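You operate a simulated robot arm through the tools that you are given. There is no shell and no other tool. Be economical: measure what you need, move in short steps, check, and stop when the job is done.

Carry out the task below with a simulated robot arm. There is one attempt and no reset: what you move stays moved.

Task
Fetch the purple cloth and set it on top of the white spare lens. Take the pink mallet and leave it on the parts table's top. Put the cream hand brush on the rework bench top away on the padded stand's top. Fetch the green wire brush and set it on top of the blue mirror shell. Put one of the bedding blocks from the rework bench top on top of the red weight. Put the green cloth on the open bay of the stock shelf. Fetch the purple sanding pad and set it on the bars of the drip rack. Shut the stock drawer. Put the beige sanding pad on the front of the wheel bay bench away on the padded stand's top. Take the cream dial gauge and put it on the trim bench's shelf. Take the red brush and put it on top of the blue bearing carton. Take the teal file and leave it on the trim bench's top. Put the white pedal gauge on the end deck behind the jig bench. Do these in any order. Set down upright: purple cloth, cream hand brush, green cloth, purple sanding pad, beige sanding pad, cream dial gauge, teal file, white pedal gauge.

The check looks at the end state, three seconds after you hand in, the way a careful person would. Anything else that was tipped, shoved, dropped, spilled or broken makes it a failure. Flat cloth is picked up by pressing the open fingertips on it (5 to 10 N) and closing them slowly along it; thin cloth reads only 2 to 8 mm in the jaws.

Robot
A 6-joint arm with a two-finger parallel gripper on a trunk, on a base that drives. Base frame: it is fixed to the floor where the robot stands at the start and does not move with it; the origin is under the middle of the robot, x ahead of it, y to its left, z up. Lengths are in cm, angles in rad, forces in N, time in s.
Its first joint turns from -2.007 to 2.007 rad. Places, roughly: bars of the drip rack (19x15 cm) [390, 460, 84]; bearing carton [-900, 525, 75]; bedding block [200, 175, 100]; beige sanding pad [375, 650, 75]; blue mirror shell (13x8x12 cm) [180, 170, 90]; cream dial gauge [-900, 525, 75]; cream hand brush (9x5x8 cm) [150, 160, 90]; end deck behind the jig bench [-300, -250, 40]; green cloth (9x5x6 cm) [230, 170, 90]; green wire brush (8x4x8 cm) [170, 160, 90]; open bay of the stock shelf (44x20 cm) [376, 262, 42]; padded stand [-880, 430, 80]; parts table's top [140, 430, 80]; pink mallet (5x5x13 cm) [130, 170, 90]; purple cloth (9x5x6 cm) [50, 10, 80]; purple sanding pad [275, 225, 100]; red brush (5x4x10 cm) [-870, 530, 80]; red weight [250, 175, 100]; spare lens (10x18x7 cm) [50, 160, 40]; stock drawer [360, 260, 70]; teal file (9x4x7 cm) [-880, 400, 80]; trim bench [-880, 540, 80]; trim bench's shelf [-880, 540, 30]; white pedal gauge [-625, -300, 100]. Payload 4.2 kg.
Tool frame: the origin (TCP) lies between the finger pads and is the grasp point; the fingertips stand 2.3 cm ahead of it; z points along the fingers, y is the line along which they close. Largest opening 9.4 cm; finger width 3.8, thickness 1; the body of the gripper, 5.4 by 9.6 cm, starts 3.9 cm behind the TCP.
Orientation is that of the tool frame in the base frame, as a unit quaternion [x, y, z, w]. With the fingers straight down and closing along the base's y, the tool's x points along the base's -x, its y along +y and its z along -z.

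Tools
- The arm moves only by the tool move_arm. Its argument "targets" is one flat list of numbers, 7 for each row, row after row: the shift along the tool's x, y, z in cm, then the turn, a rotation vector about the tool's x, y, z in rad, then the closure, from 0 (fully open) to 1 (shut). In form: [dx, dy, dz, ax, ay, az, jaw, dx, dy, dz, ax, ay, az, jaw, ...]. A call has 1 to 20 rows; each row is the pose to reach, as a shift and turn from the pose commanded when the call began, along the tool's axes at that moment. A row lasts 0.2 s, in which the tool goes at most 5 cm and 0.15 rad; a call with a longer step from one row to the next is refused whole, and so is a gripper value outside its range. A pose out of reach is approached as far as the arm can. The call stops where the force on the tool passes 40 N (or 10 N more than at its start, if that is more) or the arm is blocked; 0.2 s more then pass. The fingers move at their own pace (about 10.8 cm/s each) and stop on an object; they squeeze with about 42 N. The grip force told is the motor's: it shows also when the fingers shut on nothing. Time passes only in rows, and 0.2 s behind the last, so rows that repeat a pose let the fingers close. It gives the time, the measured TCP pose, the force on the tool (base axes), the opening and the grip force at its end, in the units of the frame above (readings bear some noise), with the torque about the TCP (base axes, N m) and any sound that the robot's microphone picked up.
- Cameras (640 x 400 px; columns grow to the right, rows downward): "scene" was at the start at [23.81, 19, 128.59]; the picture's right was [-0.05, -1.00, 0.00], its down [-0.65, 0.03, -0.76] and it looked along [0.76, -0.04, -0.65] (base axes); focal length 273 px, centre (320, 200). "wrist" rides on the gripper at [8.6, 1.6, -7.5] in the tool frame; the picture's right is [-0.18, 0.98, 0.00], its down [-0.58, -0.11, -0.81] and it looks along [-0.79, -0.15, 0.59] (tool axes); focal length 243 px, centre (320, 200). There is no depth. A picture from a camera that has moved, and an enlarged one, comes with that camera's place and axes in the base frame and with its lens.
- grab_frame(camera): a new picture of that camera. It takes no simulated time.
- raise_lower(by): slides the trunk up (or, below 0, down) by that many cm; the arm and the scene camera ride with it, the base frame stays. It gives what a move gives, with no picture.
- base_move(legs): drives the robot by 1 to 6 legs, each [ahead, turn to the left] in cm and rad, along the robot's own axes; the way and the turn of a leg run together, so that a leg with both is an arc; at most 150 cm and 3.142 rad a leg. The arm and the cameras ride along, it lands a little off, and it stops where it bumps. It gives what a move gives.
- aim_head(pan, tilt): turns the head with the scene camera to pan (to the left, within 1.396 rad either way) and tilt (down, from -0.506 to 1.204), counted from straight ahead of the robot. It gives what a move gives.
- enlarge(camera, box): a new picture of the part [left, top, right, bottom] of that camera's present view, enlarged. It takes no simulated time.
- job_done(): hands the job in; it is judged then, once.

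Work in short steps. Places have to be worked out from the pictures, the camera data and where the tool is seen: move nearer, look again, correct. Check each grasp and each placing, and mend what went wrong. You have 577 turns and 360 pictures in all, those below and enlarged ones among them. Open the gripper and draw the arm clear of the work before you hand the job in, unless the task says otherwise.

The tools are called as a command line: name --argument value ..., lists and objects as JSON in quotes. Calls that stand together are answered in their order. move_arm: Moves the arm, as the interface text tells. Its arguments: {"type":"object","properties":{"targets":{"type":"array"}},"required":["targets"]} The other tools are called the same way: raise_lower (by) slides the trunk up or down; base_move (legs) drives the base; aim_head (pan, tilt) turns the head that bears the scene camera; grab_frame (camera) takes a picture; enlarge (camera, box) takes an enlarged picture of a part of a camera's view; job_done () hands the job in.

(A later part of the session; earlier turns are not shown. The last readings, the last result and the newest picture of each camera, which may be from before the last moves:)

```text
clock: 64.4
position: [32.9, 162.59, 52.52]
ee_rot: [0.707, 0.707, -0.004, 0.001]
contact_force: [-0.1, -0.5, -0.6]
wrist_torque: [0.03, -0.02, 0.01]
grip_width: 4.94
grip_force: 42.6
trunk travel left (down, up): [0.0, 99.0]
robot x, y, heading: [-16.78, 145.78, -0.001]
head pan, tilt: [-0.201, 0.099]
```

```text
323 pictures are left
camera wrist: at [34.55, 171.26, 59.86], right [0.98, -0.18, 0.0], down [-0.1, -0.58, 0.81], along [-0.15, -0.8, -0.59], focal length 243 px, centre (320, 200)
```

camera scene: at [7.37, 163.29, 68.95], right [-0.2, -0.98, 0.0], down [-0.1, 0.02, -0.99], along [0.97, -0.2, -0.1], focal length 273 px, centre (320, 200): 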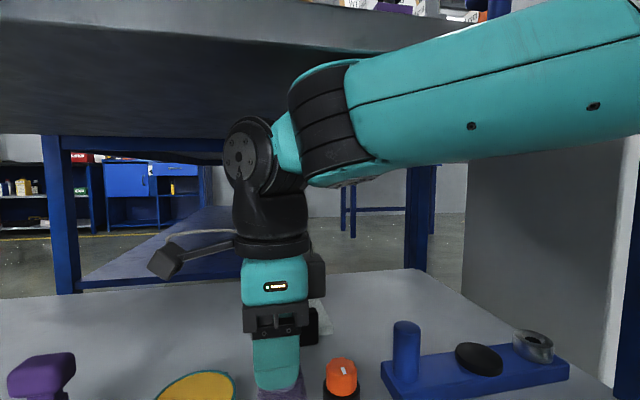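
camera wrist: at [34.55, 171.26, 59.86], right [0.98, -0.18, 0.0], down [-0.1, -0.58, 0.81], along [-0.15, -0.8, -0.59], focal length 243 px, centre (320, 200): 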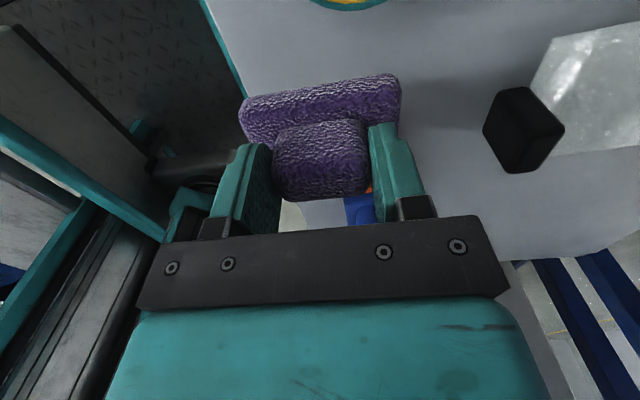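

The wrist joint is close to the underside; lower 2.5 cm, then advance to x≈41.

move_arm --targets '[0.2, 0, 1.5, 0, 0, 0, 1, 0.4, 0, 2.5, 0, 0, 0, 1, 0.4, 4, 2.5, 0, 0, 0, 1, 0.4, 8, 2.5, 0, 0, 0, 1]'

grab_frame --camera "scene"

grab_frame --camera "wrist"

```text
clock: 65.4
position: [40.9, 163.3, 50.53]
ee_rot: [0.707, 0.707, 0.003, 0.001]
contact_force: [-0.3, -0.5, 0.1]
wrist_torque: [0.01, -0.02, 0.01]
grip_width: 4.94
grip_force: 42.4
trunk travel left (down, up): [0.0, 99.0]
robot x, y, heading: [-17.32, 145.87, 0.004]
head pan, tilt: [-0.201, 0.099]
```

```text
322 pictures are left
camera scene: at [7.41, 163.29, 69.15], right [-0.2, -0.98, 0.0], down [-0.1, 0.02, -1.0], along [0.97, -0.2, -0.1], focal length 273 px, centre (320, 200)
```

scene: 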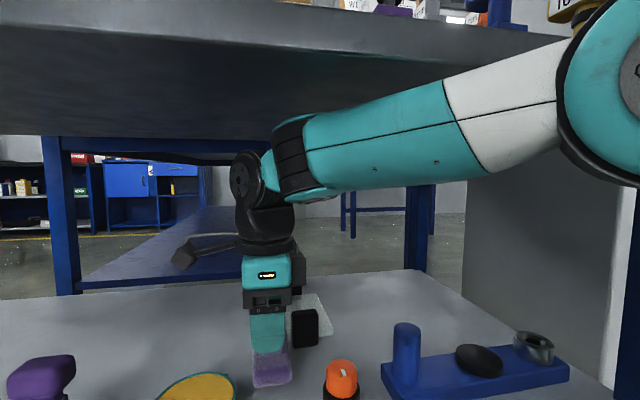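

```text
321 pictures are left
camera wrist: at [42.66, 171.85, 58.06], right [0.98, -0.18, 0.0], down [-0.11, -0.58, 0.8], along [-0.15, -0.79, -0.59], focal length 243 px, centre (320, 200)
```

wrist: 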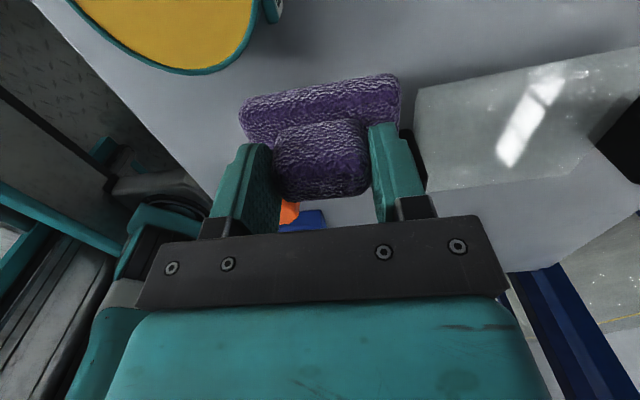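

Clear. Advance to x≈54 at z≈51.

move_arm --targets '[0.2, 4, -0.5, 0, 0, 0, 1, 0.2, 8, -0.8, 0, 0, 0, 1, 0.2, 11, -0.8, 0, 0, 0, 1, 0.2, 13.3, -0.8, 0, 0, 0, 1]'

grab_frame --camera "scene"

grab_frame --camera "wrist"

```text
clock: 66.4
position: [54.29, 163.45, 51.3]
ee_rot: [0.708, 0.707, 0.002, 0.0]
contact_force: [-1.5, -0.4, -0.3]
wrist_torque: [0.0, 0.02, 0.0]
grip_width: 4.96
grip_force: 42.3
trunk travel left (down, up): [0.0, 99.0]
robot x, y, heading: [-16.95, 145.8, -0.001]
head pan, tilt: [-0.201, 0.099]
```

```text
320 pictures are left
camera scene: at [7.41, 163.29, 69.14], right [-0.2, -0.98, 0.0], down [-0.1, 0.02, -1.0], along [0.97, -0.2, -0.1], focal length 273 px, centre (320, 200)
```

scene: 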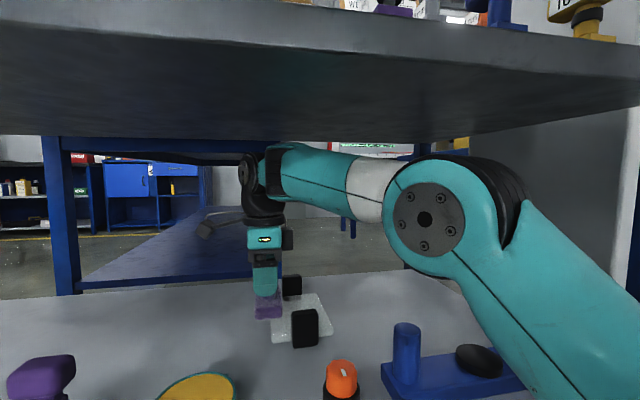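

```text
319 pictures are left
camera wrist: at [55.86, 172.05, 58.8], right [0.98, -0.18, 0.0], down [-0.11, -0.58, 0.8], along [-0.15, -0.79, -0.59], focal length 243 px, centre (320, 200)
```

wrist: 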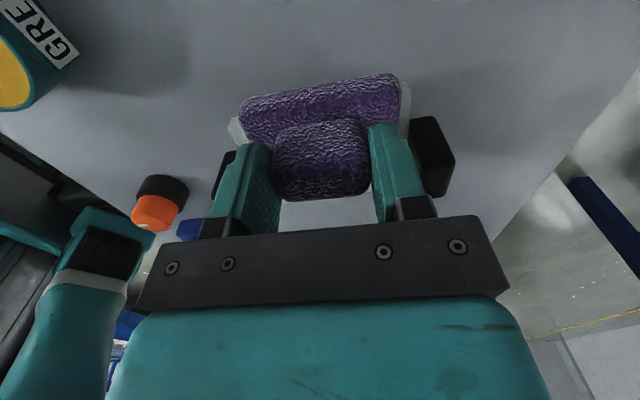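

Cloth is between the handles in x. Move to y≈158, keep height.

move_arm --targets '[-2, 0.1, 0, 0, 0, 0, 1, -4, 0.2, 0, 0, 0, 0, 1, -5.3, 0.3, 0, 0, 0, 0, 1]'

grab_frame --camera "wrist"

enlarge --camera "scene" --box '[180, 200, 380, 360]'

```text
clock: 67.2
position: [54.43, 158.12, 51.28]
ee_rot: [0.707, 0.707, 0.002, 0.0]
contact_force: [0.2, -0.6, -0.7]
wrist_torque: [-0.01, 0.03, -0.03]
grip_width: 4.91
grip_force: 42.0
trunk travel left (down, up): [0.0, 99.0]
robot x, y, heading: [-17.06, 145.75, 0.0]
head pan, tilt: [-0.201, 0.099]
```

```text
318 pictures are left
camera wrist: at [56.11, 166.86, 58.77], right [0.98, -0.18, 0.0], down [-0.11, -0.58, 0.8], along [-0.15, -0.79, -0.59], focal length 243 px, centre (320, 200)
```

wrist: 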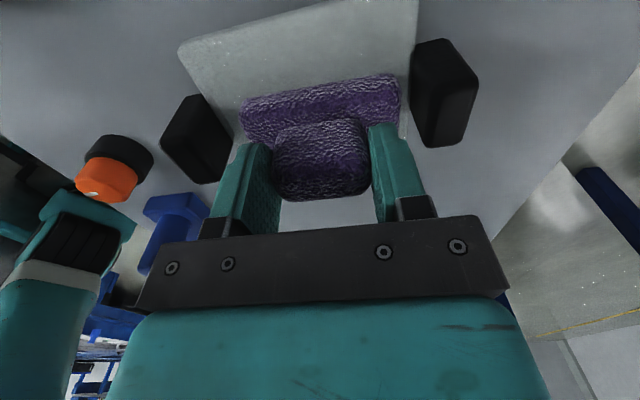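

```text
2.50 times, centred on (280, 280) of scene
camera zoom: at [7.42, 163.29, 69.13], right [-0.2, -0.98, 0.0], down [-0.1, 0.02, -0.99], along [0.97, -0.2, -0.1], focal length 683 px, centre (420, 0)
```

zoom: 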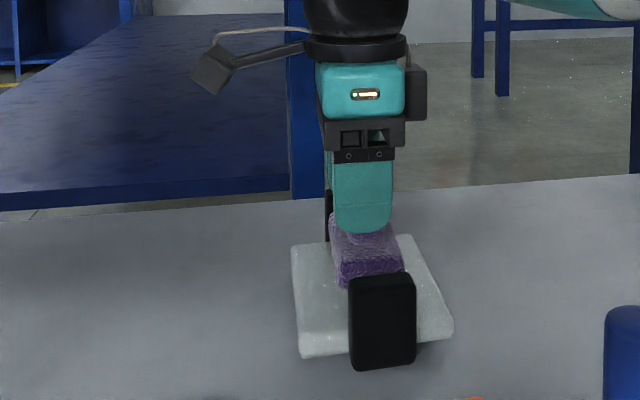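

Nudge +0.4 in y and lower in small steps till contact.

move_arm --targets '[0.4, 0, 0, 0, 0, 0, 1, 0.4, 0, 0.4, 0, 0, 0, 1, 0.4, 0, 0.8, 0, 0, 0, 1, 0.4, 0, 1.1, 0, 0, 0, 1, 0.4, 0, 1.4, 0, 0, 0, 1]'

enlarge --camera "scene" --box '[180, 200, 380, 360]'

```text
clock: 68.4
position: [54.34, 158.64, 50.49]
ee_rot: [0.708, 0.707, 0.007, 0.002]
contact_force: [4.4, -2.6, 39.6]
wrist_torque: [-0.62, 0.58, 0.07]
grip_width: 4.92
grip_force: 42.2
trunk travel left (down, up): [0.0, 99.0]
robot x, y, heading: [-16.81, 145.96, -0.005]
head pan, tilt: [-0.201, 0.099]
```

```text
2.50 times, centred on (280, 280) of scene
camera zoom: at [7.36, 163.27, 69.24], right [-0.2, -0.98, 0.0], down [-0.1, 0.02, -1.0], along [0.97, -0.2, -0.1], focal length 683 px, centre (420, 0)
```

zoom: 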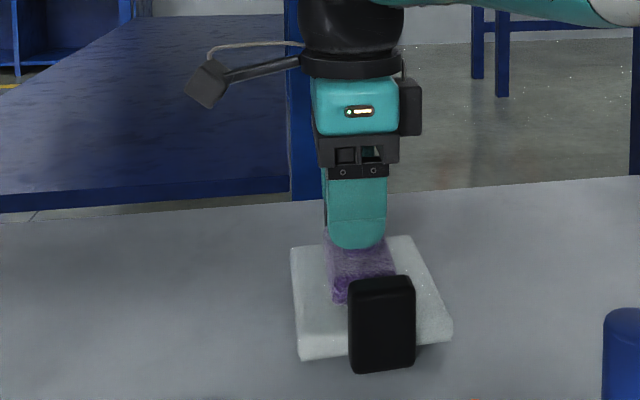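

Contact on the plate (40 N). Ease up slightly, then open partly to stay clear of the handles.

move_arm --targets '[0, 0, -0.5, 0, 0, 0, 1, 0, 0, -0.6, 0, 0, 0, 0.4, 0, 0, -0.6, 0, 0, 0, 0.32, 0, 0, -0.6, 0, 0, 0, 0.32]'

grab_frame --camera "wrist"

enlarge --camera "scene" --box '[180, 200, 380, 360]'

```text
clock: 69.4
position: [54.56, 158.54, 50.43]
ee_rot: [0.707, 0.707, 0.002, 0.0]
contact_force: [-0.7, -0.6, -0.2]
wrist_torque: [0.02, 0.01, -0.01]
grip_width: 6.4
grip_force: 0.1
trunk travel left (down, up): [0.0, 99.0]
robot x, y, heading: [-16.87, 145.94, -0.001]
head pan, tilt: [-0.201, 0.099]
```

```text
315 pictures are left
camera wrist: at [56.08, 167.25, 57.91], right [0.98, -0.18, 0.0], down [-0.11, -0.58, 0.81], along [-0.15, -0.79, -0.59], focal length 243 px, centre (320, 200)
```

wrist: 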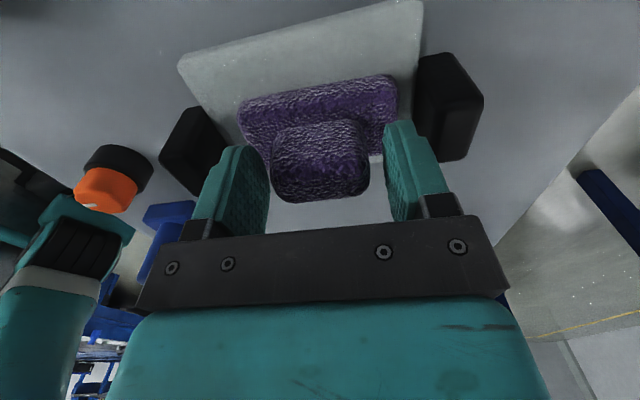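

```text
2.50 times, centred on (280, 280) of scene
camera zoom: at [7.41, 163.29, 69.13], right [-0.2, -0.98, 0.0], down [-0.1, 0.02, -0.99], along [0.97, -0.2, -0.1], focal length 683 px, centre (420, 0)
```

zoom: 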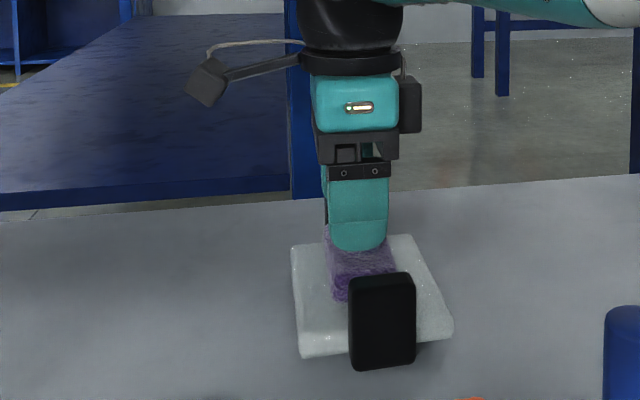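

Released upright on the plate. Slide out sideways (+y), then withdraw along -x.

move_arm --targets '[2, 0, -0.6, 0, 0, 0, 0.32, 5, 0, -0.8, 0, 0, 0, 0.32, 7, 0, -0.8, 0, 0, 0, 0.32, 7, -4, -0.8, 0, 0, 0, 0.32, 7, -8, -0.8, 0, 0, 0, 0.32, 7, -12, -0.8, 0, 0, 0, 0.32]'

grab_frame --camera "scene"

grab_frame --camera "wrist"

```text
clock: 70.8
position: [42.46, 165.93, 51.34]
ee_rot: [0.708, 0.707, 0.002, 0.0]
contact_force: [0.2, -0.5, 0.5]
wrist_torque: [-0.01, 0.0, -0.01]
grip_width: 6.4
grip_force: 0.1
trunk travel left (down, up): [0.0, 99.0]
robot x, y, heading: [-17.17, 145.71, 0.0]
head pan, tilt: [-0.201, 0.099]
```

```text
313 pictures are left
camera scene: at [7.43, 163.29, 69.13], right [-0.2, -0.98, 0.0], down [-0.1, 0.02, -0.99], along [0.97, -0.2, -0.1], focal length 273 px, centre (320, 200)
```

scene: 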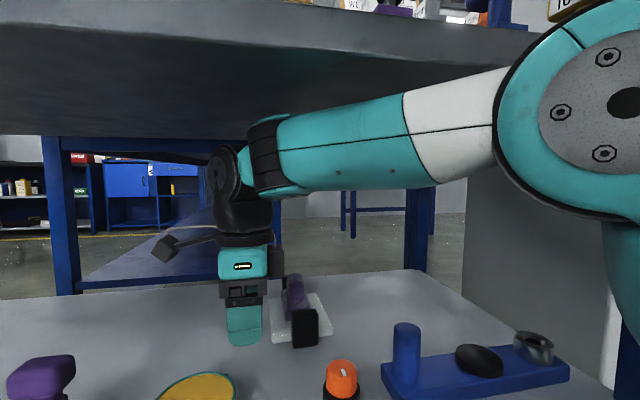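

```text
312 pictures are left
camera wrist: at [44.13, 174.46, 58.77], right [0.98, -0.19, 0.0], down [-0.11, -0.58, 0.81], along [-0.15, -0.79, -0.59], focal length 243 px, centre (320, 200)
```

wrist: 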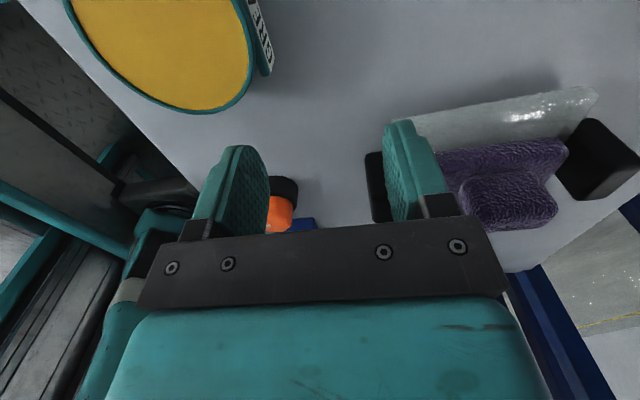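

Cloth stands on the lens. Withdraw along the way I came.

move_arm --targets '[-3.3, 0, 1.2, 0, 0, 0, 0.5, -3.3, -4, 1.2, 0, 0, 0, 0.7, -3.3, -8, 1.2, 0, 0, 0, 0.7, -3.3, -12, 1.2, 0, 0, 0, 0.7, -3.3, -16, 1.2, 0, 0, 0, 0.7, -3.3, -20, 1.2, 0, 0, 0, 0.7, -3.3, -24, 1.2, 0, 0, 0, 0.7, -3.3, -28, 1.2, 0, 0, 0, 0.7, -3.3, -30, 1.2, 0, 0, 0, 0.7]'

base_move --legs '[[-26, 0]]'

raise_lower --by 40

aim_head --pan 0.0 --tilt 0.45

grab_frame --camera "scene"

```text
clock: 72.8
position: [12.17, 162.25, 49.94]
ee_rot: [0.707, 0.707, 0.002, 0.0]
contact_force: [-0.3, 0.1, 0.7]
wrist_torque: [-0.02, 0.0, 0.01]
grip_width: 2.82
grip_force: 0.0
trunk travel left (down, up): [0.0, 99.0]
robot x, y, heading: [-17.06, 145.75, -0.002]
head pan, tilt: [-0.201, 0.099]
```

```text
clock: 74.7
position: [-13.78, 162.25, 49.96]
ee_rot: [0.71, 0.705, 0.001, 0.001]
contact_force: [1.2, -0.5, -1.3]
wrist_torque: [-0.03, 0.0, 0.0]
grip_width: 2.82
grip_force: 0.0
trunk travel left (down, up): [0.0, 99.0]
robot x, y, heading: [-43.31, 145.85, -0.005]
head pan, tilt: [-0.201, 0.099]
```

```text
clock: 78.5
position: [-13.81, 162.36, 90.03]
ee_rot: [0.71, 0.705, 0.002, 0.0]
contact_force: [-0.2, -0.3, -0.2]
wrist_torque: [0.02, 0.01, 0.02]
grip_width: 2.8
grip_force: 0.0
trunk travel left (down, up): [-40.0, 59.0]
robot x, y, heading: [-43.23, 145.75, -0.006]
head pan, tilt: [-0.201, 0.099]
```

```text
clock: 79.3
position: [-13.91, 162.38, 89.95]
ee_rot: [0.709, 0.705, 0.002, 0.0]
contact_force: [0.5, 0.5, -0.7]
wrist_torque: [0.01, 0.01, 0.01]
grip_width: 2.78
grip_force: 0.2
trunk travel left (down, up): [-40.0, 59.0]
robot x, y, heading: [-43.5, 145.43, -0.008]
head pan, tilt: [0.0, 0.45]
```

```text
311 pictures are left
camera scene: at [-18.45, 165.11, 105.88], right [-0.01, -1.0, 0.0], down [-0.43, 0.0, -0.9], along [0.9, -0.01, -0.43], focal length 273 px, centre (320, 200)
```

scene: 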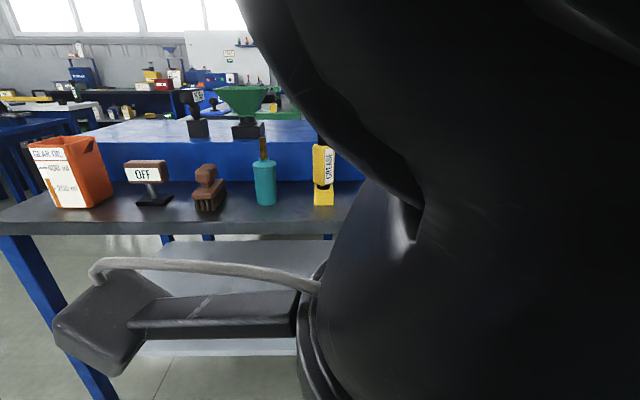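

Now the rework bench further along +x. Restore tool yaw, tuck the arm to the right for a better view, and raise the trunk.

raise_lower --by 25

move_arm --targets '[0, 2, 0, 0, 0, -0.14, 0.5, -3, 3, 0, 0, 0, -0.28, 0.5, -6, 4, 0, 0, 0, -0.42, 0.5, -9, 6, 0, 0, 0, -0.56, 0.2, -12, 8, 0, 0, 0, -0.7, 0, -15, 10, 0, 0, 0, -0.84, 0, -18, 12, 0, 0, 0, -0.98, 0, -21, 13, 0, 0, 0, -1.12, 0, -24, 13, 0, 0, 0, -1.26, 0, -27, 13, 0, 0, 0, -1.4, 0, -30, 13, 0, 0, 0, -1.5, 0, -30, 13, 0, 0, 0, -1.57, 0]'

base_move --legs '[[0, 1.575]]'

aim_head --pan -0.5 --tilt 0.4

grab_frame --camera "scene"

```text
clock: 81.9
position: [-13.89, 162.24, 114.86]
ee_rot: [0.71, 0.704, 0.002, 0.001]
contact_force: [0.1, 0.6, 0.1]
wrist_torque: [0.03, -0.01, 0.02]
grip_width: 2.78
grip_force: 0.1
trunk travel left (down, up): [-65.0, 34.0]
robot x, y, heading: [-43.26, 146.4, -0.003]
head pan, tilt: [0.0, 0.45]
```

```text
clock: 84.5
position: [2.39, 131.56, 114.05]
ee_rot: [0.003, 1.0, 0.0, 0.002]
contact_force: [0.5, -0.3, 0.4]
wrist_torque: [0.03, -0.03, 0.01]
grip_width: 9.42
grip_force: 0.1
out of reach, approached as far as the arm can: row 3, 4, 5, 6, 7, 8, 9, 10, 11, 12
trunk travel left (down, up): [-65.0, 34.0]
robot x, y, heading: [-43.21, 145.75, -0.005]
head pan, tilt: [0.0, 0.45]
```

```text
clock: 88.7
position: [-28.5, 191.32, 114.02]
ee_rot: [-0.702, 0.713, 0.002, 0.0]
contact_force: [0.4, 0.2, 0.4]
wrist_torque: [0.0, 0.02, -0.05]
grip_width: 9.4
grip_force: 0.1
trunk travel left (down, up): [-65.0, 34.0]
robot x, y, heading: [-43.28, 145.65, 1.558]
head pan, tilt: [0.0, 0.45]
```

```text
clock: 89.7
position: [-28.49, 191.33, 114.13]
ee_rot: [-0.702, 0.712, 0.001, -0.001]
contact_force: [-0.6, -0.2, -0.1]
wrist_torque: [-0.01, 0.0, 0.0]
grip_width: 9.39
grip_force: 0.1
trunk travel left (down, up): [-65.0, 34.0]
robot x, y, heading: [-43.52, 145.95, 1.552]
head pan, tilt: [-0.499, 0.4]
```

```text
310 pictures are left
camera scene: at [-57.69, 169.37, 131.34], right [0.87, -0.49, 0.0], down [-0.19, -0.34, -0.92], along [0.45, 0.8, -0.39], focal length 273 px, centre (320, 200)
```

scene: 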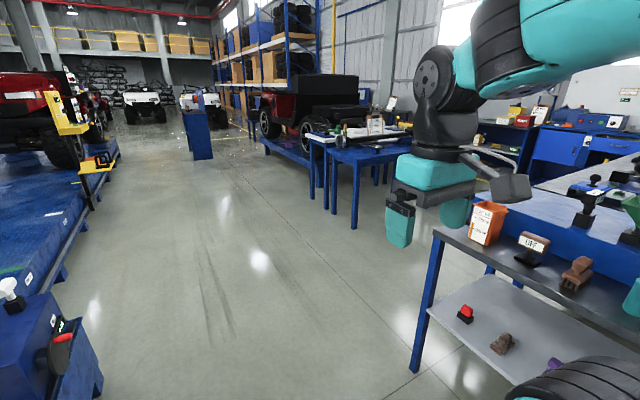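

Aisle clear. Drive 130 ahead, turn right, look along the rework bench.

base_move --legs '[[135, 0], [0, -1.56]]'

aim_head --pan -0.2 --tilt 0.4

grab_frame --camera "scene"

aim_head --pan 0.9 --tilt 0.3

grab_frame --camera "scene"

```text
clock: 100.2
position: [4.67, 266.52, 113.96]
ee_rot: [0.006, 1.0, 0.001, 0.002]
contact_force: [0.6, 0.5, 0.7]
wrist_torque: [0.01, -0.01, 0.03]
grip_width: 9.38
grip_force: 0.0
trunk travel left (down, up): [-65.0, 34.0]
robot x, y, heading: [-41.04, 280.8, -0.012]
head pan, tilt: [-0.499, 0.4]
```

```text
clock: 101.0
position: [4.7, 266.62, 114.1]
ee_rot: [0.005, 1.0, 0.001, 0.001]
contact_force: [0.4, 0.4, -0.5]
wrist_torque: [0.01, -0.02, 0.01]
grip_width: 9.4
grip_force: 0.0
trunk travel left (down, up): [-65.0, 34.0]
robot x, y, heading: [-41.02, 280.92, -0.009]
head pan, tilt: [-0.201, 0.4]
```

```text
309 pictures are left
camera scene: at [-16.25, 298.33, 131.34], right [-0.21, -0.98, 0.0], down [-0.38, 0.08, -0.92], along [0.9, -0.19, -0.39], focal length 273 px, centre (320, 200)
```

scene: 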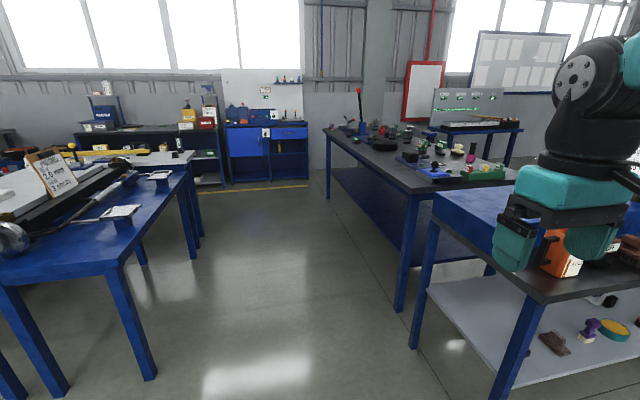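

```text
clock: 102.3
position: [4.56, 266.54, 114.04]
ee_rot: [0.005, 1.0, 0.001, 0.001]
contact_force: [0.4, 0.7, -0.7]
wrist_torque: [0.02, -0.01, -0.02]
grip_width: 9.43
grip_force: 0.0
trunk travel left (down, up): [-65.0, 34.0]
robot x, y, heading: [-40.86, 280.69, -0.012]
head pan, tilt: [0.901, 0.3]
```

```text
308 pictures are left
camera scene: at [-19.42, 307.54, 132.27], right [0.78, -0.63, 0.0], down [-0.19, -0.23, -0.96], along [0.6, 0.74, -0.3], focal length 273 px, centre (320, 200)
```

scene: 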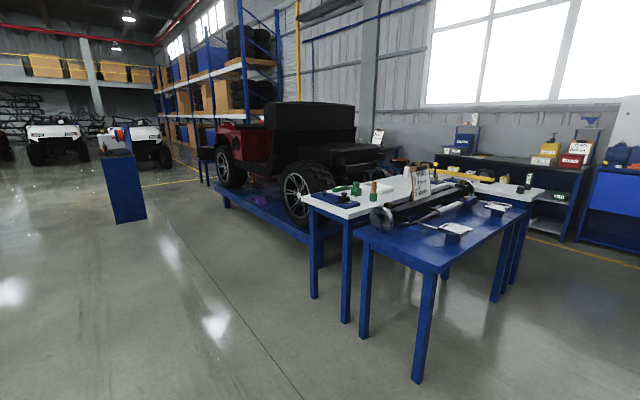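

Drive on to x≈75 and look right over the rework bench.

base_move --legs '[[140, 0.01]]'

aim_head --pan -0.6 --tilt 0.5

grab_frame --camera "scene"

aim_head --pan 0.0 --tilt 0.3

grab_frame --camera "scene"

```text
clock: 109.3
position: [144.2, 263.79, 114.13]
ee_rot: [0.011, 1.0, 0.001, 0.001]
contact_force: [0.6, 0.0, 0.0]
wrist_torque: [0.02, 0.03, -0.02]
grip_width: 9.4
grip_force: 0.1
trunk travel left (down, up): [-65.0, 34.0]
robot x, y, heading: [98.75, 278.67, -0.021]
head pan, tilt: [0.901, 0.3]
```

```text
clock: 110.9
position: [144.38, 263.77, 114.03]
ee_rot: [0.01, 1.0, 0.001, 0.001]
contact_force: [0.7, 0.1, 0.4]
wrist_torque: [0.01, 0.0, -0.01]
grip_width: 9.39
grip_force: 0.1
trunk travel left (down, up): [-65.0, 34.0]
robot x, y, heading: [99.41, 278.46, -0.02]
head pan, tilt: [-0.6, 0.499]
```

```text
307 pictures are left
camera scene: at [122.14, 292.5, 130.43], right [-0.58, -0.81, 0.0], down [-0.39, 0.28, -0.88], along [0.71, -0.51, -0.48], focal length 273 px, centre (320, 200)
```

scene: 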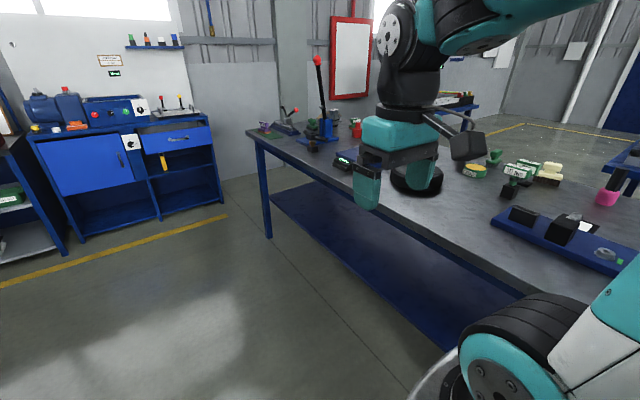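

```text
clock: 111.9
position: [144.27, 263.82, 114.12]
ee_rot: [0.01, 1.0, 0.001, 0.001]
contact_force: [-0.8, -0.1, -0.1]
wrist_torque: [-0.02, 0.01, 0.02]
grip_width: 9.41
grip_force: 0.0
trunk travel left (down, up): [-65.0, 34.0]
robot x, y, heading: [98.68, 279.0, -0.021]
head pan, tilt: [0.0, 0.3]
```

```text
306 pictures are left
camera scene: at [124.08, 297.59, 132.27], right [-0.02, -1.0, 0.0], down [-0.3, 0.01, -0.96], along [0.95, -0.02, -0.3], focal length 273 px, centre (320, 200)
```

scene: 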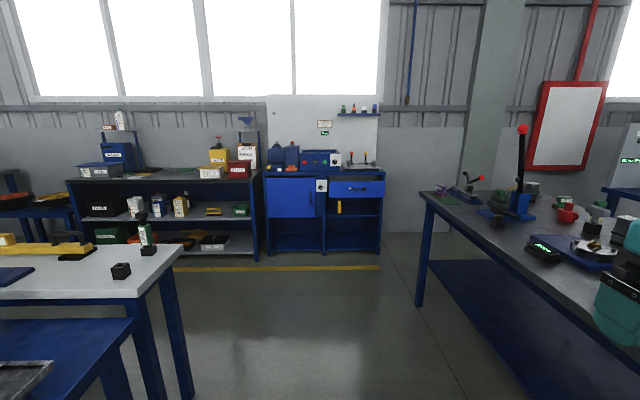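

Drive 45 on, turn right to face the bench.

base_move --legs '[[45, 0], [0, -1.55]]'

aim_head --pan -0.1 --tilt 0.65

grab_frame --camera "scene"

aim_head --pan 0.75 --tilt 0.55

grab_frame --camera "scene"

```text
clock: 118.5
position: [129.28, 232.58, 114.02]
ee_rot: [0.719, 0.695, 0.0, 0.001]
contact_force: [-0.3, 0.8, 0.4]
wrist_torque: [0.0, 0.0, 0.0]
grip_width: 9.42
grip_force: 0.1
trunk travel left (down, up): [-65.0, 34.0]
robot x, y, heading: [144.83, 277.73, -1.609]
head pan, tilt: [0.0, 0.3]
```

```text
clock: 119.4
position: [129.27, 232.52, 114.04]
ee_rot: [0.719, 0.695, 0.0, 0.002]
contact_force: [-0.5, 0.4, 0.3]
wrist_torque: [0.05, 0.0, 0.01]
grip_width: 9.4
grip_force: 0.0
trunk travel left (down, up): [-65.0, 34.0]
robot x, y, heading: [144.95, 277.58, -1.609]
head pan, tilt: [-0.099, 0.649]
```

```text
305 pictures are left
camera scene: at [162.73, 253.15, 129.1], right [-0.99, 0.13, 0.0], down [0.08, 0.6, -0.8], along [-0.11, -0.79, -0.6], focal length 273 px, centre (320, 200)
```

scene: 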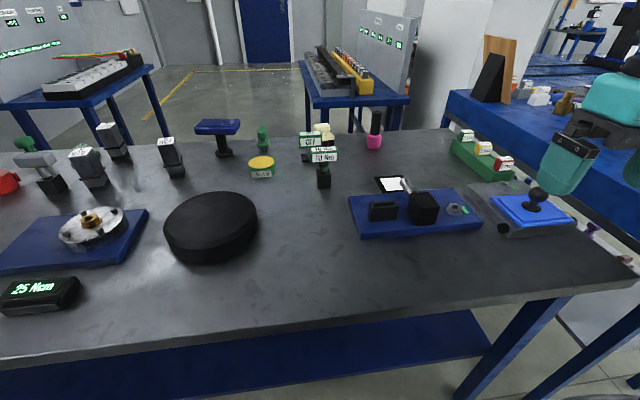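

```text
clock: 120.5
position: [129.21, 232.6, 114.08]
ee_rot: [0.719, 0.695, 0.0, 0.002]
contact_force: [0.2, -0.7, 0.1]
wrist_torque: [0.03, 0.0, -0.01]
grip_width: 9.38
grip_force: 0.0
trunk travel left (down, up): [-65.0, 34.0]
robot x, y, heading: [144.74, 277.46, -1.611]
head pan, tilt: [0.75, 0.55]
```

```text
304 pictures are left
camera scene: at [169.78, 254.96, 129.97], right [-0.76, -0.65, 0.0], down [-0.34, 0.4, -0.85], along [0.56, -0.64, -0.52], focal length 273 px, centre (320, 200)
```

scene: 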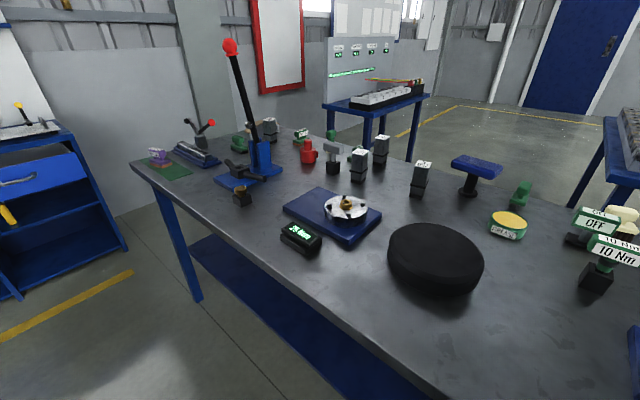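

Zoom on the items.

enlarge --camera "scene" --box '[130, 90, 440, 250]'

aim_head --pan -0.05 --tilt 0.6

enlarge --camera "scene" --box '[170, 100, 410, 240]'

```text
2.06 times, centred on (285, 170) of scene
camera zoom: at [169.78, 254.96, 129.97], right [-0.76, -0.65, 0.0], down [-0.34, 0.4, -0.85], along [0.56, -0.64, -0.52], focal length 564 px, centre (392, 262)
```

zoom: 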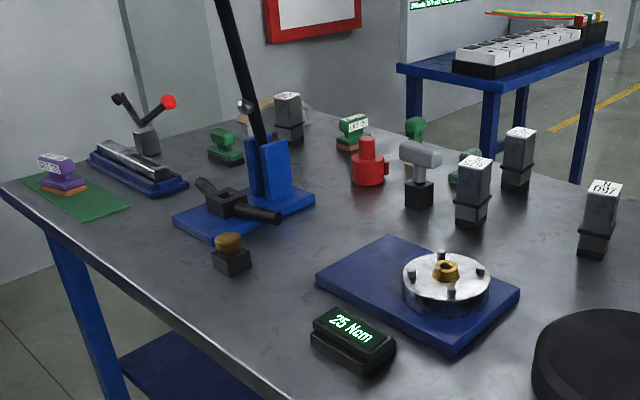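

```text
clock: 121.7
position: [129.28, 232.69, 114.04]
ee_rot: [0.719, 0.695, 0.0, 0.002]
contact_force: [-0.4, 0.2, -0.1]
wrist_torque: [-0.01, 0.02, 0.03]
grip_width: 9.41
grip_force: 0.0
trunk travel left (down, up): [-65.0, 34.0]
robot x, y, heading: [144.71, 277.5, -1.612]
head pan, tilt: [-0.051, 0.6]
```

```text
2.67 times, centred on (290, 170) of scene
camera zoom: at [163.15, 252.94, 129.52], right [-1.0, 0.09, 0.0], down [0.05, 0.56, -0.83], along [-0.07, -0.82, -0.56], focal length 728 px, centre (400, 280)
```

zoom: 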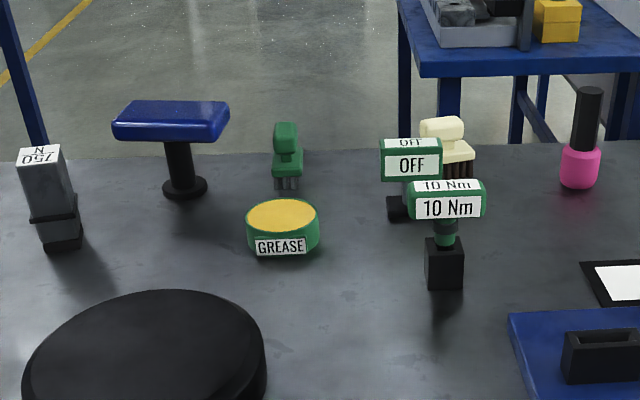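

Items lie near the far edge (y≈170; bench spans y≈160–231), so most must be reached from the other side. First fetch the purple sanding pad at ≈(272,224) from this side. Drive there.

base_move --legs '[[0, 1.61], [140, 0], [0, -1.57]]'

aim_head --pan -0.2 --tilt 0.8

grab_frame --camera "scene"

aim_head --pan 1.2 --tilt 0.4

grab_frame --camera "scene"

```text
clock: 136.3
position: [274.64, 234.32, 114.17]
ee_rot: [0.683, 0.73, -0.001, 0.001]
contact_force: [-0.1, 0.3, -0.3]
wrist_torque: [0.03, -0.01, 0.03]
grip_width: 9.37
grip_force: 0.1
trunk travel left (down, up): [-65.0, 34.0]
robot x, y, heading: [285.76, 280.53, -1.506]
head pan, tilt: [-0.051, 0.6]
```

```text
clock: 137.1
position: [274.68, 234.33, 114.1]
ee_rot: [0.683, 0.73, 0.001, 0.001]
contact_force: [-1.1, 0.5, -0.8]
wrist_torque: [0.0, -0.01, -0.01]
grip_width: 9.44
grip_force: 0.1
trunk travel left (down, up): [-65.0, 34.0]
robot x, y, heading: [285.46, 280.78, -1.504]
head pan, tilt: [-0.201, 0.799]
```

```text
301 pictures are left
camera scene: at [304.99, 258.89, 127.84], right [-0.99, 0.13, 0.0], down [0.1, 0.71, -0.7], along [-0.09, -0.69, -0.72], focal length 273 px, centre (320, 200)
```

scene: 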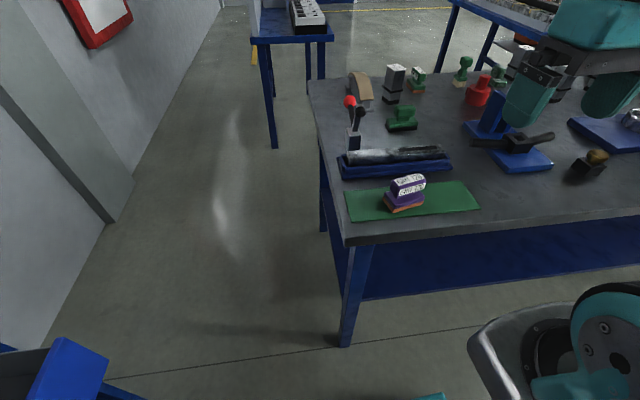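

```text
clock: 138.6
position: [274.58, 234.3, 113.95]
ee_rot: [0.683, 0.731, 0.0, 0.0]
contact_force: [-0.1, -0.6, -1.0]
wrist_torque: [-0.01, 0.01, 0.02]
grip_width: 9.42
grip_force: 0.0
trunk travel left (down, up): [-65.0, 34.0]
robot x, y, heading: [285.73, 280.79, -1.504]
head pan, tilt: [1.201, 0.4]
```

```text
300 pictures are left
camera scene: at [314.91, 264.11, 131.34], right [-0.3, -0.95, 0.0], down [-0.37, 0.12, -0.92], along [0.88, -0.28, -0.39], focal length 273 px, centre (320, 200)
```

scene: 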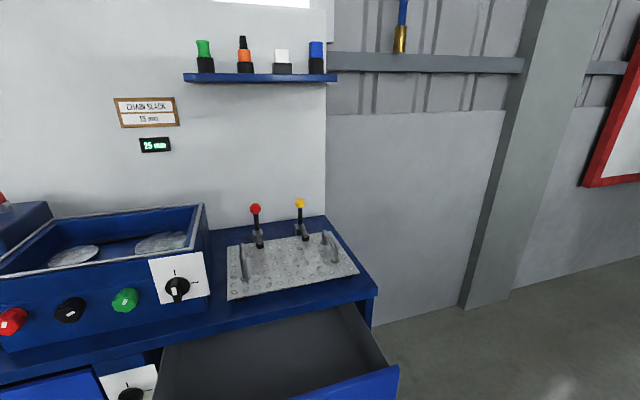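

Drawer is open; noted. The purple pad is at ≈(282.5, 221.5, 88). Zoom on it.

aim_head --pan -0.2 --tilt 0.8

enlarge --camera "scene" --box '[330, 140, 490, 240]'

grab_frame --camera "wrist"

```text
clock: 140.1
position: [274.59, 234.37, 114.01]
ee_rot: [0.683, 0.731, 0.0, 0.002]
contact_force: [-0.1, 0.8, 0.3]
wrist_torque: [-0.03, 0.03, 0.0]
grip_width: 9.4
grip_force: 0.0
trunk travel left (down, up): [-65.0, 34.0]
robot x, y, heading: [285.57, 281.07, -1.504]
head pan, tilt: [-0.201, 0.799]
```

```text
4.00 times, centred on (410, 190) of scene
camera zoom: at [304.99, 258.89, 127.84], right [-0.99, 0.13, 0.0], down [0.1, 0.71, -0.7], along [-0.09, -0.69, -0.72], focal length 1093 px, centre (-40, 240)
```

zoom: 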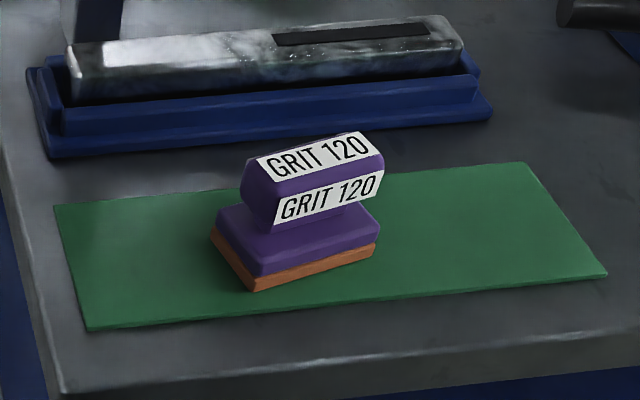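

```text
298 pictures are left
camera wrist: at [275.64, 243.1, 121.47], right [0.99, -0.12, 0.0], down [-0.07, -0.59, 0.81], along [-0.09, -0.8, -0.59], focal length 243 px, centre (320, 200)
```

wrist: 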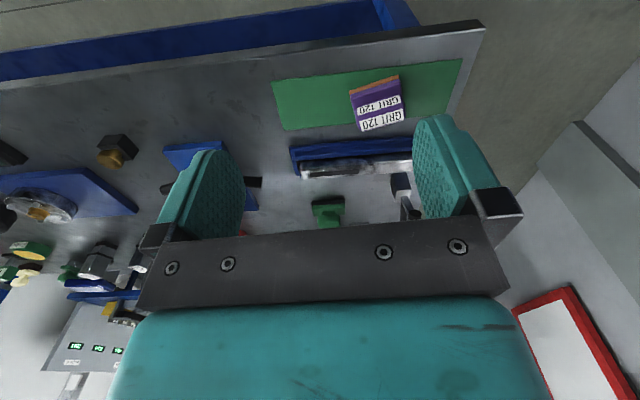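

Move over the pad with a slight yaw correction (-0.11) and check from closer.

move_arm --targets '[-3, 1.5, 2, 0, 0, -0.03, 0, -6, 3, 5, 0, 0, -0.06, 0, -9, 4.5, 8, 0, 0, -0.09, 0, -11, 5.5, 11, 0, 0, -0.11, 0, -13.1, 6.2, 14, 0, 0, -0.11, 0]'

grab_frame --camera "wrist"

enlarge --camera "scene" --box '[330, 140, 490, 240]'

```text
clock: 141.3
position: [281.76, 221.59, 100.23]
ee_rot: [0.642, 0.767, 0.0, 0.001]
contact_force: [0.4, 0.2, 1.0]
wrist_torque: [-0.03, 0.0, 0.02]
grip_width: 9.37
grip_force: 0.1
trunk travel left (down, up): [-65.0, 34.0]
robot x, y, heading: [285.26, 280.81, -1.499]
head pan, tilt: [-0.201, 0.799]
```

```text
297 pictures are left
camera wrist: at [281.86, 230.37, 107.68], right [1.0, -0.01, 0.0], down [-0.01, -0.59, 0.81], along [0.0, -0.81, -0.59], focal length 243 px, centre (320, 200)
```

wrist: 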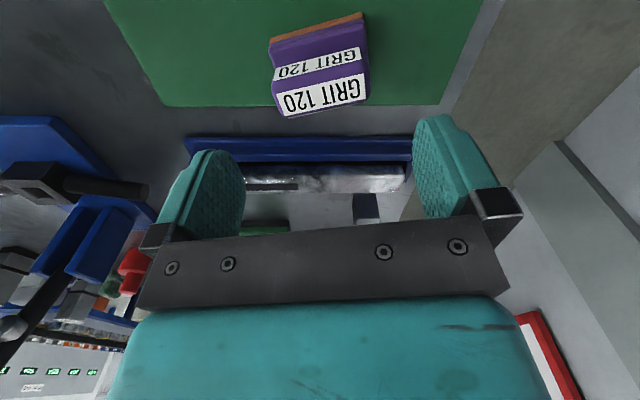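

```text
4.00 times, centred on (410, 190) of scene
camera zoom: at [304.98, 258.94, 127.85], right [-0.99, 0.13, 0.0], down [0.1, 0.71, -0.7], along [-0.09, -0.69, -0.72], focal length 1093 px, centre (-40, 240)
```

zoom: 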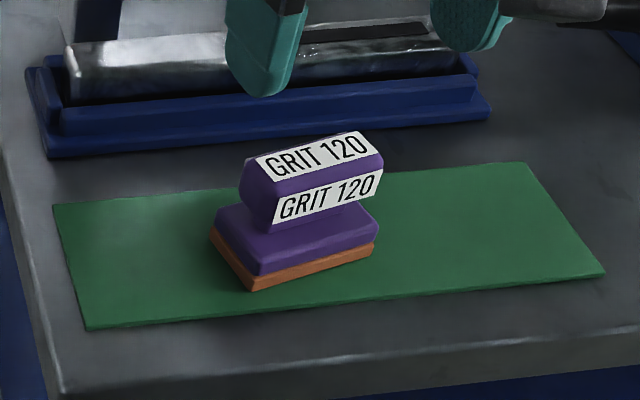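

Refined: block top (282.2, 221.0, 91.8), yaw slightly more. Descend to z≈91 and close.

move_arm --targets '[-0.67, 0.34, 4, 0, 0, -0.05, 0, -0.67, 0.34, 7.5, 0, 0, -0.05, 0, -0.67, 0.34, 9.2, 0, 0, -0.05, 0, -0.67, 0.34, 9.2, 0, 0, -0.05, 0.5, -0.67, 0.34, 9.2, 0, 0, -0.05, 1, -0.67, 0.34, 9.2, 0, 0, -0.05, 1]'

grab_frame --camera "wrist"

```text
clock: 142.7
position: [281.87, 221.11, 91.16]
ee_rot: [0.623, 0.782, 0.0, 0.002]
contact_force: [0.0, 0.6, 0.1]
wrist_torque: [0.02, 0.01, 0.0]
grip_width: 6.95
grip_force: 42.0
trunk travel left (down, up): [-65.0, 34.0]
robot x, y, heading: [285.15, 281.19, -1.503]
head pan, tilt: [-0.201, 0.799]
```

```text
295 pictures are left
camera wrist: at [281.6, 229.87, 98.53], right [1.0, 0.04, 0.0], down [0.02, -0.59, 0.81], along [0.03, -0.81, -0.59], focal length 243 px, centre (320, 200)
```

wrist: 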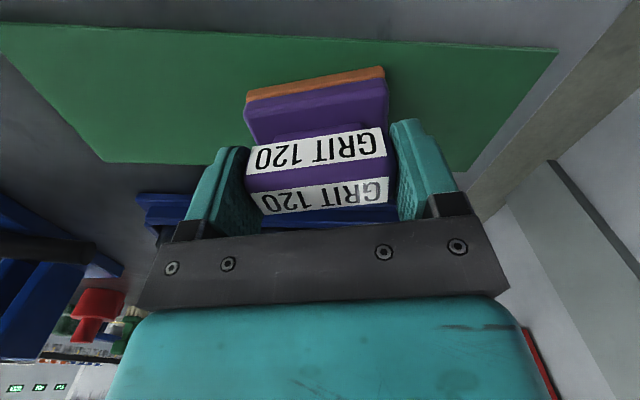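

Gripped (6.95 cm). Lift, draw in, and turn toward +y to look for the drip rack.

move_arm --targets '[0, 0, -4, 0, 0, 0, 1, 0, 0, -8, 0, 0, 0, 1, 0, 0, -13, 0, 0, 0, 1, 4, 0, -16, 0, 0, 0, 1, 8, 0, -19, 0, 0, 0, 1, 12, 0, -21, 0, 0, 0, 1, 15, -2, -22, 0, 0, 0, 1]'

base_move --legs '[[-10, 0], [0, 1.5], [0, 0.8]]'

aim_head --pan 0.2 --tilt 0.4

grab_frame --camera "scene"

```text
clock: 144.3
position: [276.52, 234.81, 112.54]
ee_rot: [0.622, 0.783, 0.002, 0.0]
contact_force: [-0.6, -0.4, -1.4]
wrist_torque: [0.02, -0.02, 0.0]
grip_width: 6.95
grip_force: 42.0
out of reach, approached as far as the arm can: row 7
trunk travel left (down, up): [-65.0, 34.0]
robot x, y, heading: [285.5, 280.54, -1.507]
head pan, tilt: [-0.201, 0.799]
```

```text
clock: 151.3
position: [324.25, 316.2, 112.57]
ee_rot: [-0.474, 0.881, 0.001, 0.0]
contact_force: [-0.2, 1.0, -1.0]
wrist_torque: [0.0, 0.0, -0.01]
grip_width: 6.95
grip_force: 41.7
trunk travel left (down, up): [-65.0, 34.0]
robot x, y, heading: [284.71, 290.8, 0.831]
head pan, tilt: [-0.201, 0.799]
```

```text
clock: 152.2
position: [324.28, 316.11, 112.44]
ee_rot: [-0.473, 0.881, 0.001, 0.0]
contact_force: [-0.1, 0.0, -1.5]
wrist_torque: [0.01, -0.01, 0.0]
grip_width: 6.96
grip_force: 42.1
trunk travel left (down, up): [-65.0, 34.0]
robot x, y, heading: [285.27, 290.95, 0.826]
head pan, tilt: [0.201, 0.4]
```

```text
294 pictures are left
camera scene: at [285.68, 323.11, 131.34], right [0.86, -0.52, 0.0], down [-0.2, -0.33, -0.92], along [0.48, 0.79, -0.39], focal length 273 px, centre (320, 200)
```

scene: 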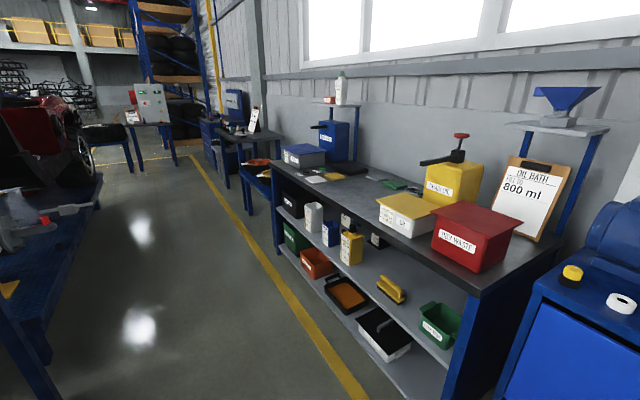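

enlarge --camera "scene" --box '[260, 90, 460, 240]'

```text
2.67 times, centred on (360, 165) of scene
camera zoom: at [285.68, 323.11, 131.34], right [0.86, -0.52, 0.0], down [-0.2, -0.33, -0.92], along [0.48, 0.79, -0.39], focal length 728 px, centre (213, 293)
```

zoom: 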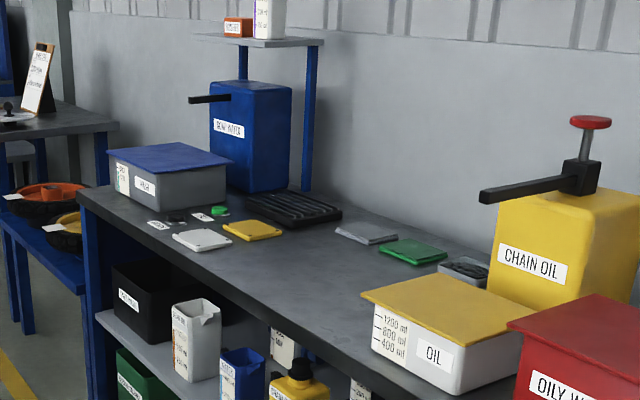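

Found the drip rack (black barred tray) at ≈(386, 452). Drive to face it.

base_move --legs '[[0, 0.745], [150, 0], [0, -1.57]]'

aim_head --pan 0.0 --tilt 0.6

grab_frame --camera "scene"

```text
clock: 165.5
position: [329.56, 429.65, 112.58]
ee_rot: [-0.072, 0.997, 0.0, 0.0]
contact_force: [0.5, -0.5, -0.7]
wrist_torque: [0.04, 0.03, 0.02]
grip_width: 6.96
grip_force: 42.1
trunk travel left (down, up): [-65.0, 34.0]
robot x, y, heading: [284.33, 441.92, -0.011]
head pan, tilt: [0.201, 0.4]
```

```text
clock: 166.2
position: [329.53, 429.57, 112.65]
ee_rot: [-0.072, 0.997, 0.001, 0.0]
contact_force: [-1.4, 0.5, -1.2]
wrist_torque: [-0.01, 0.0, 0.02]
grip_width: 6.96
grip_force: 42.1
trunk travel left (down, up): [-65.0, 34.0]
robot x, y, heading: [283.85, 442.06, -0.017]
head pan, tilt: [0.0, 0.6]
```

```text
292 pictures are left
camera scene: at [308.68, 461.2, 129.53], right [-0.01, -1.0, 0.0], down [-0.56, 0.01, -0.83], along [0.83, -0.01, -0.56], focal length 273 px, centre (320, 200)
```

scene: 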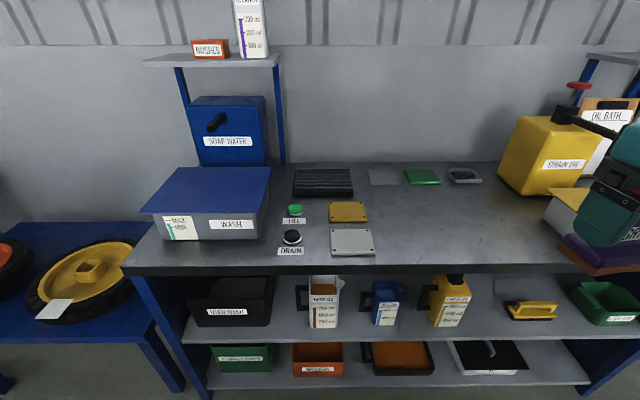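

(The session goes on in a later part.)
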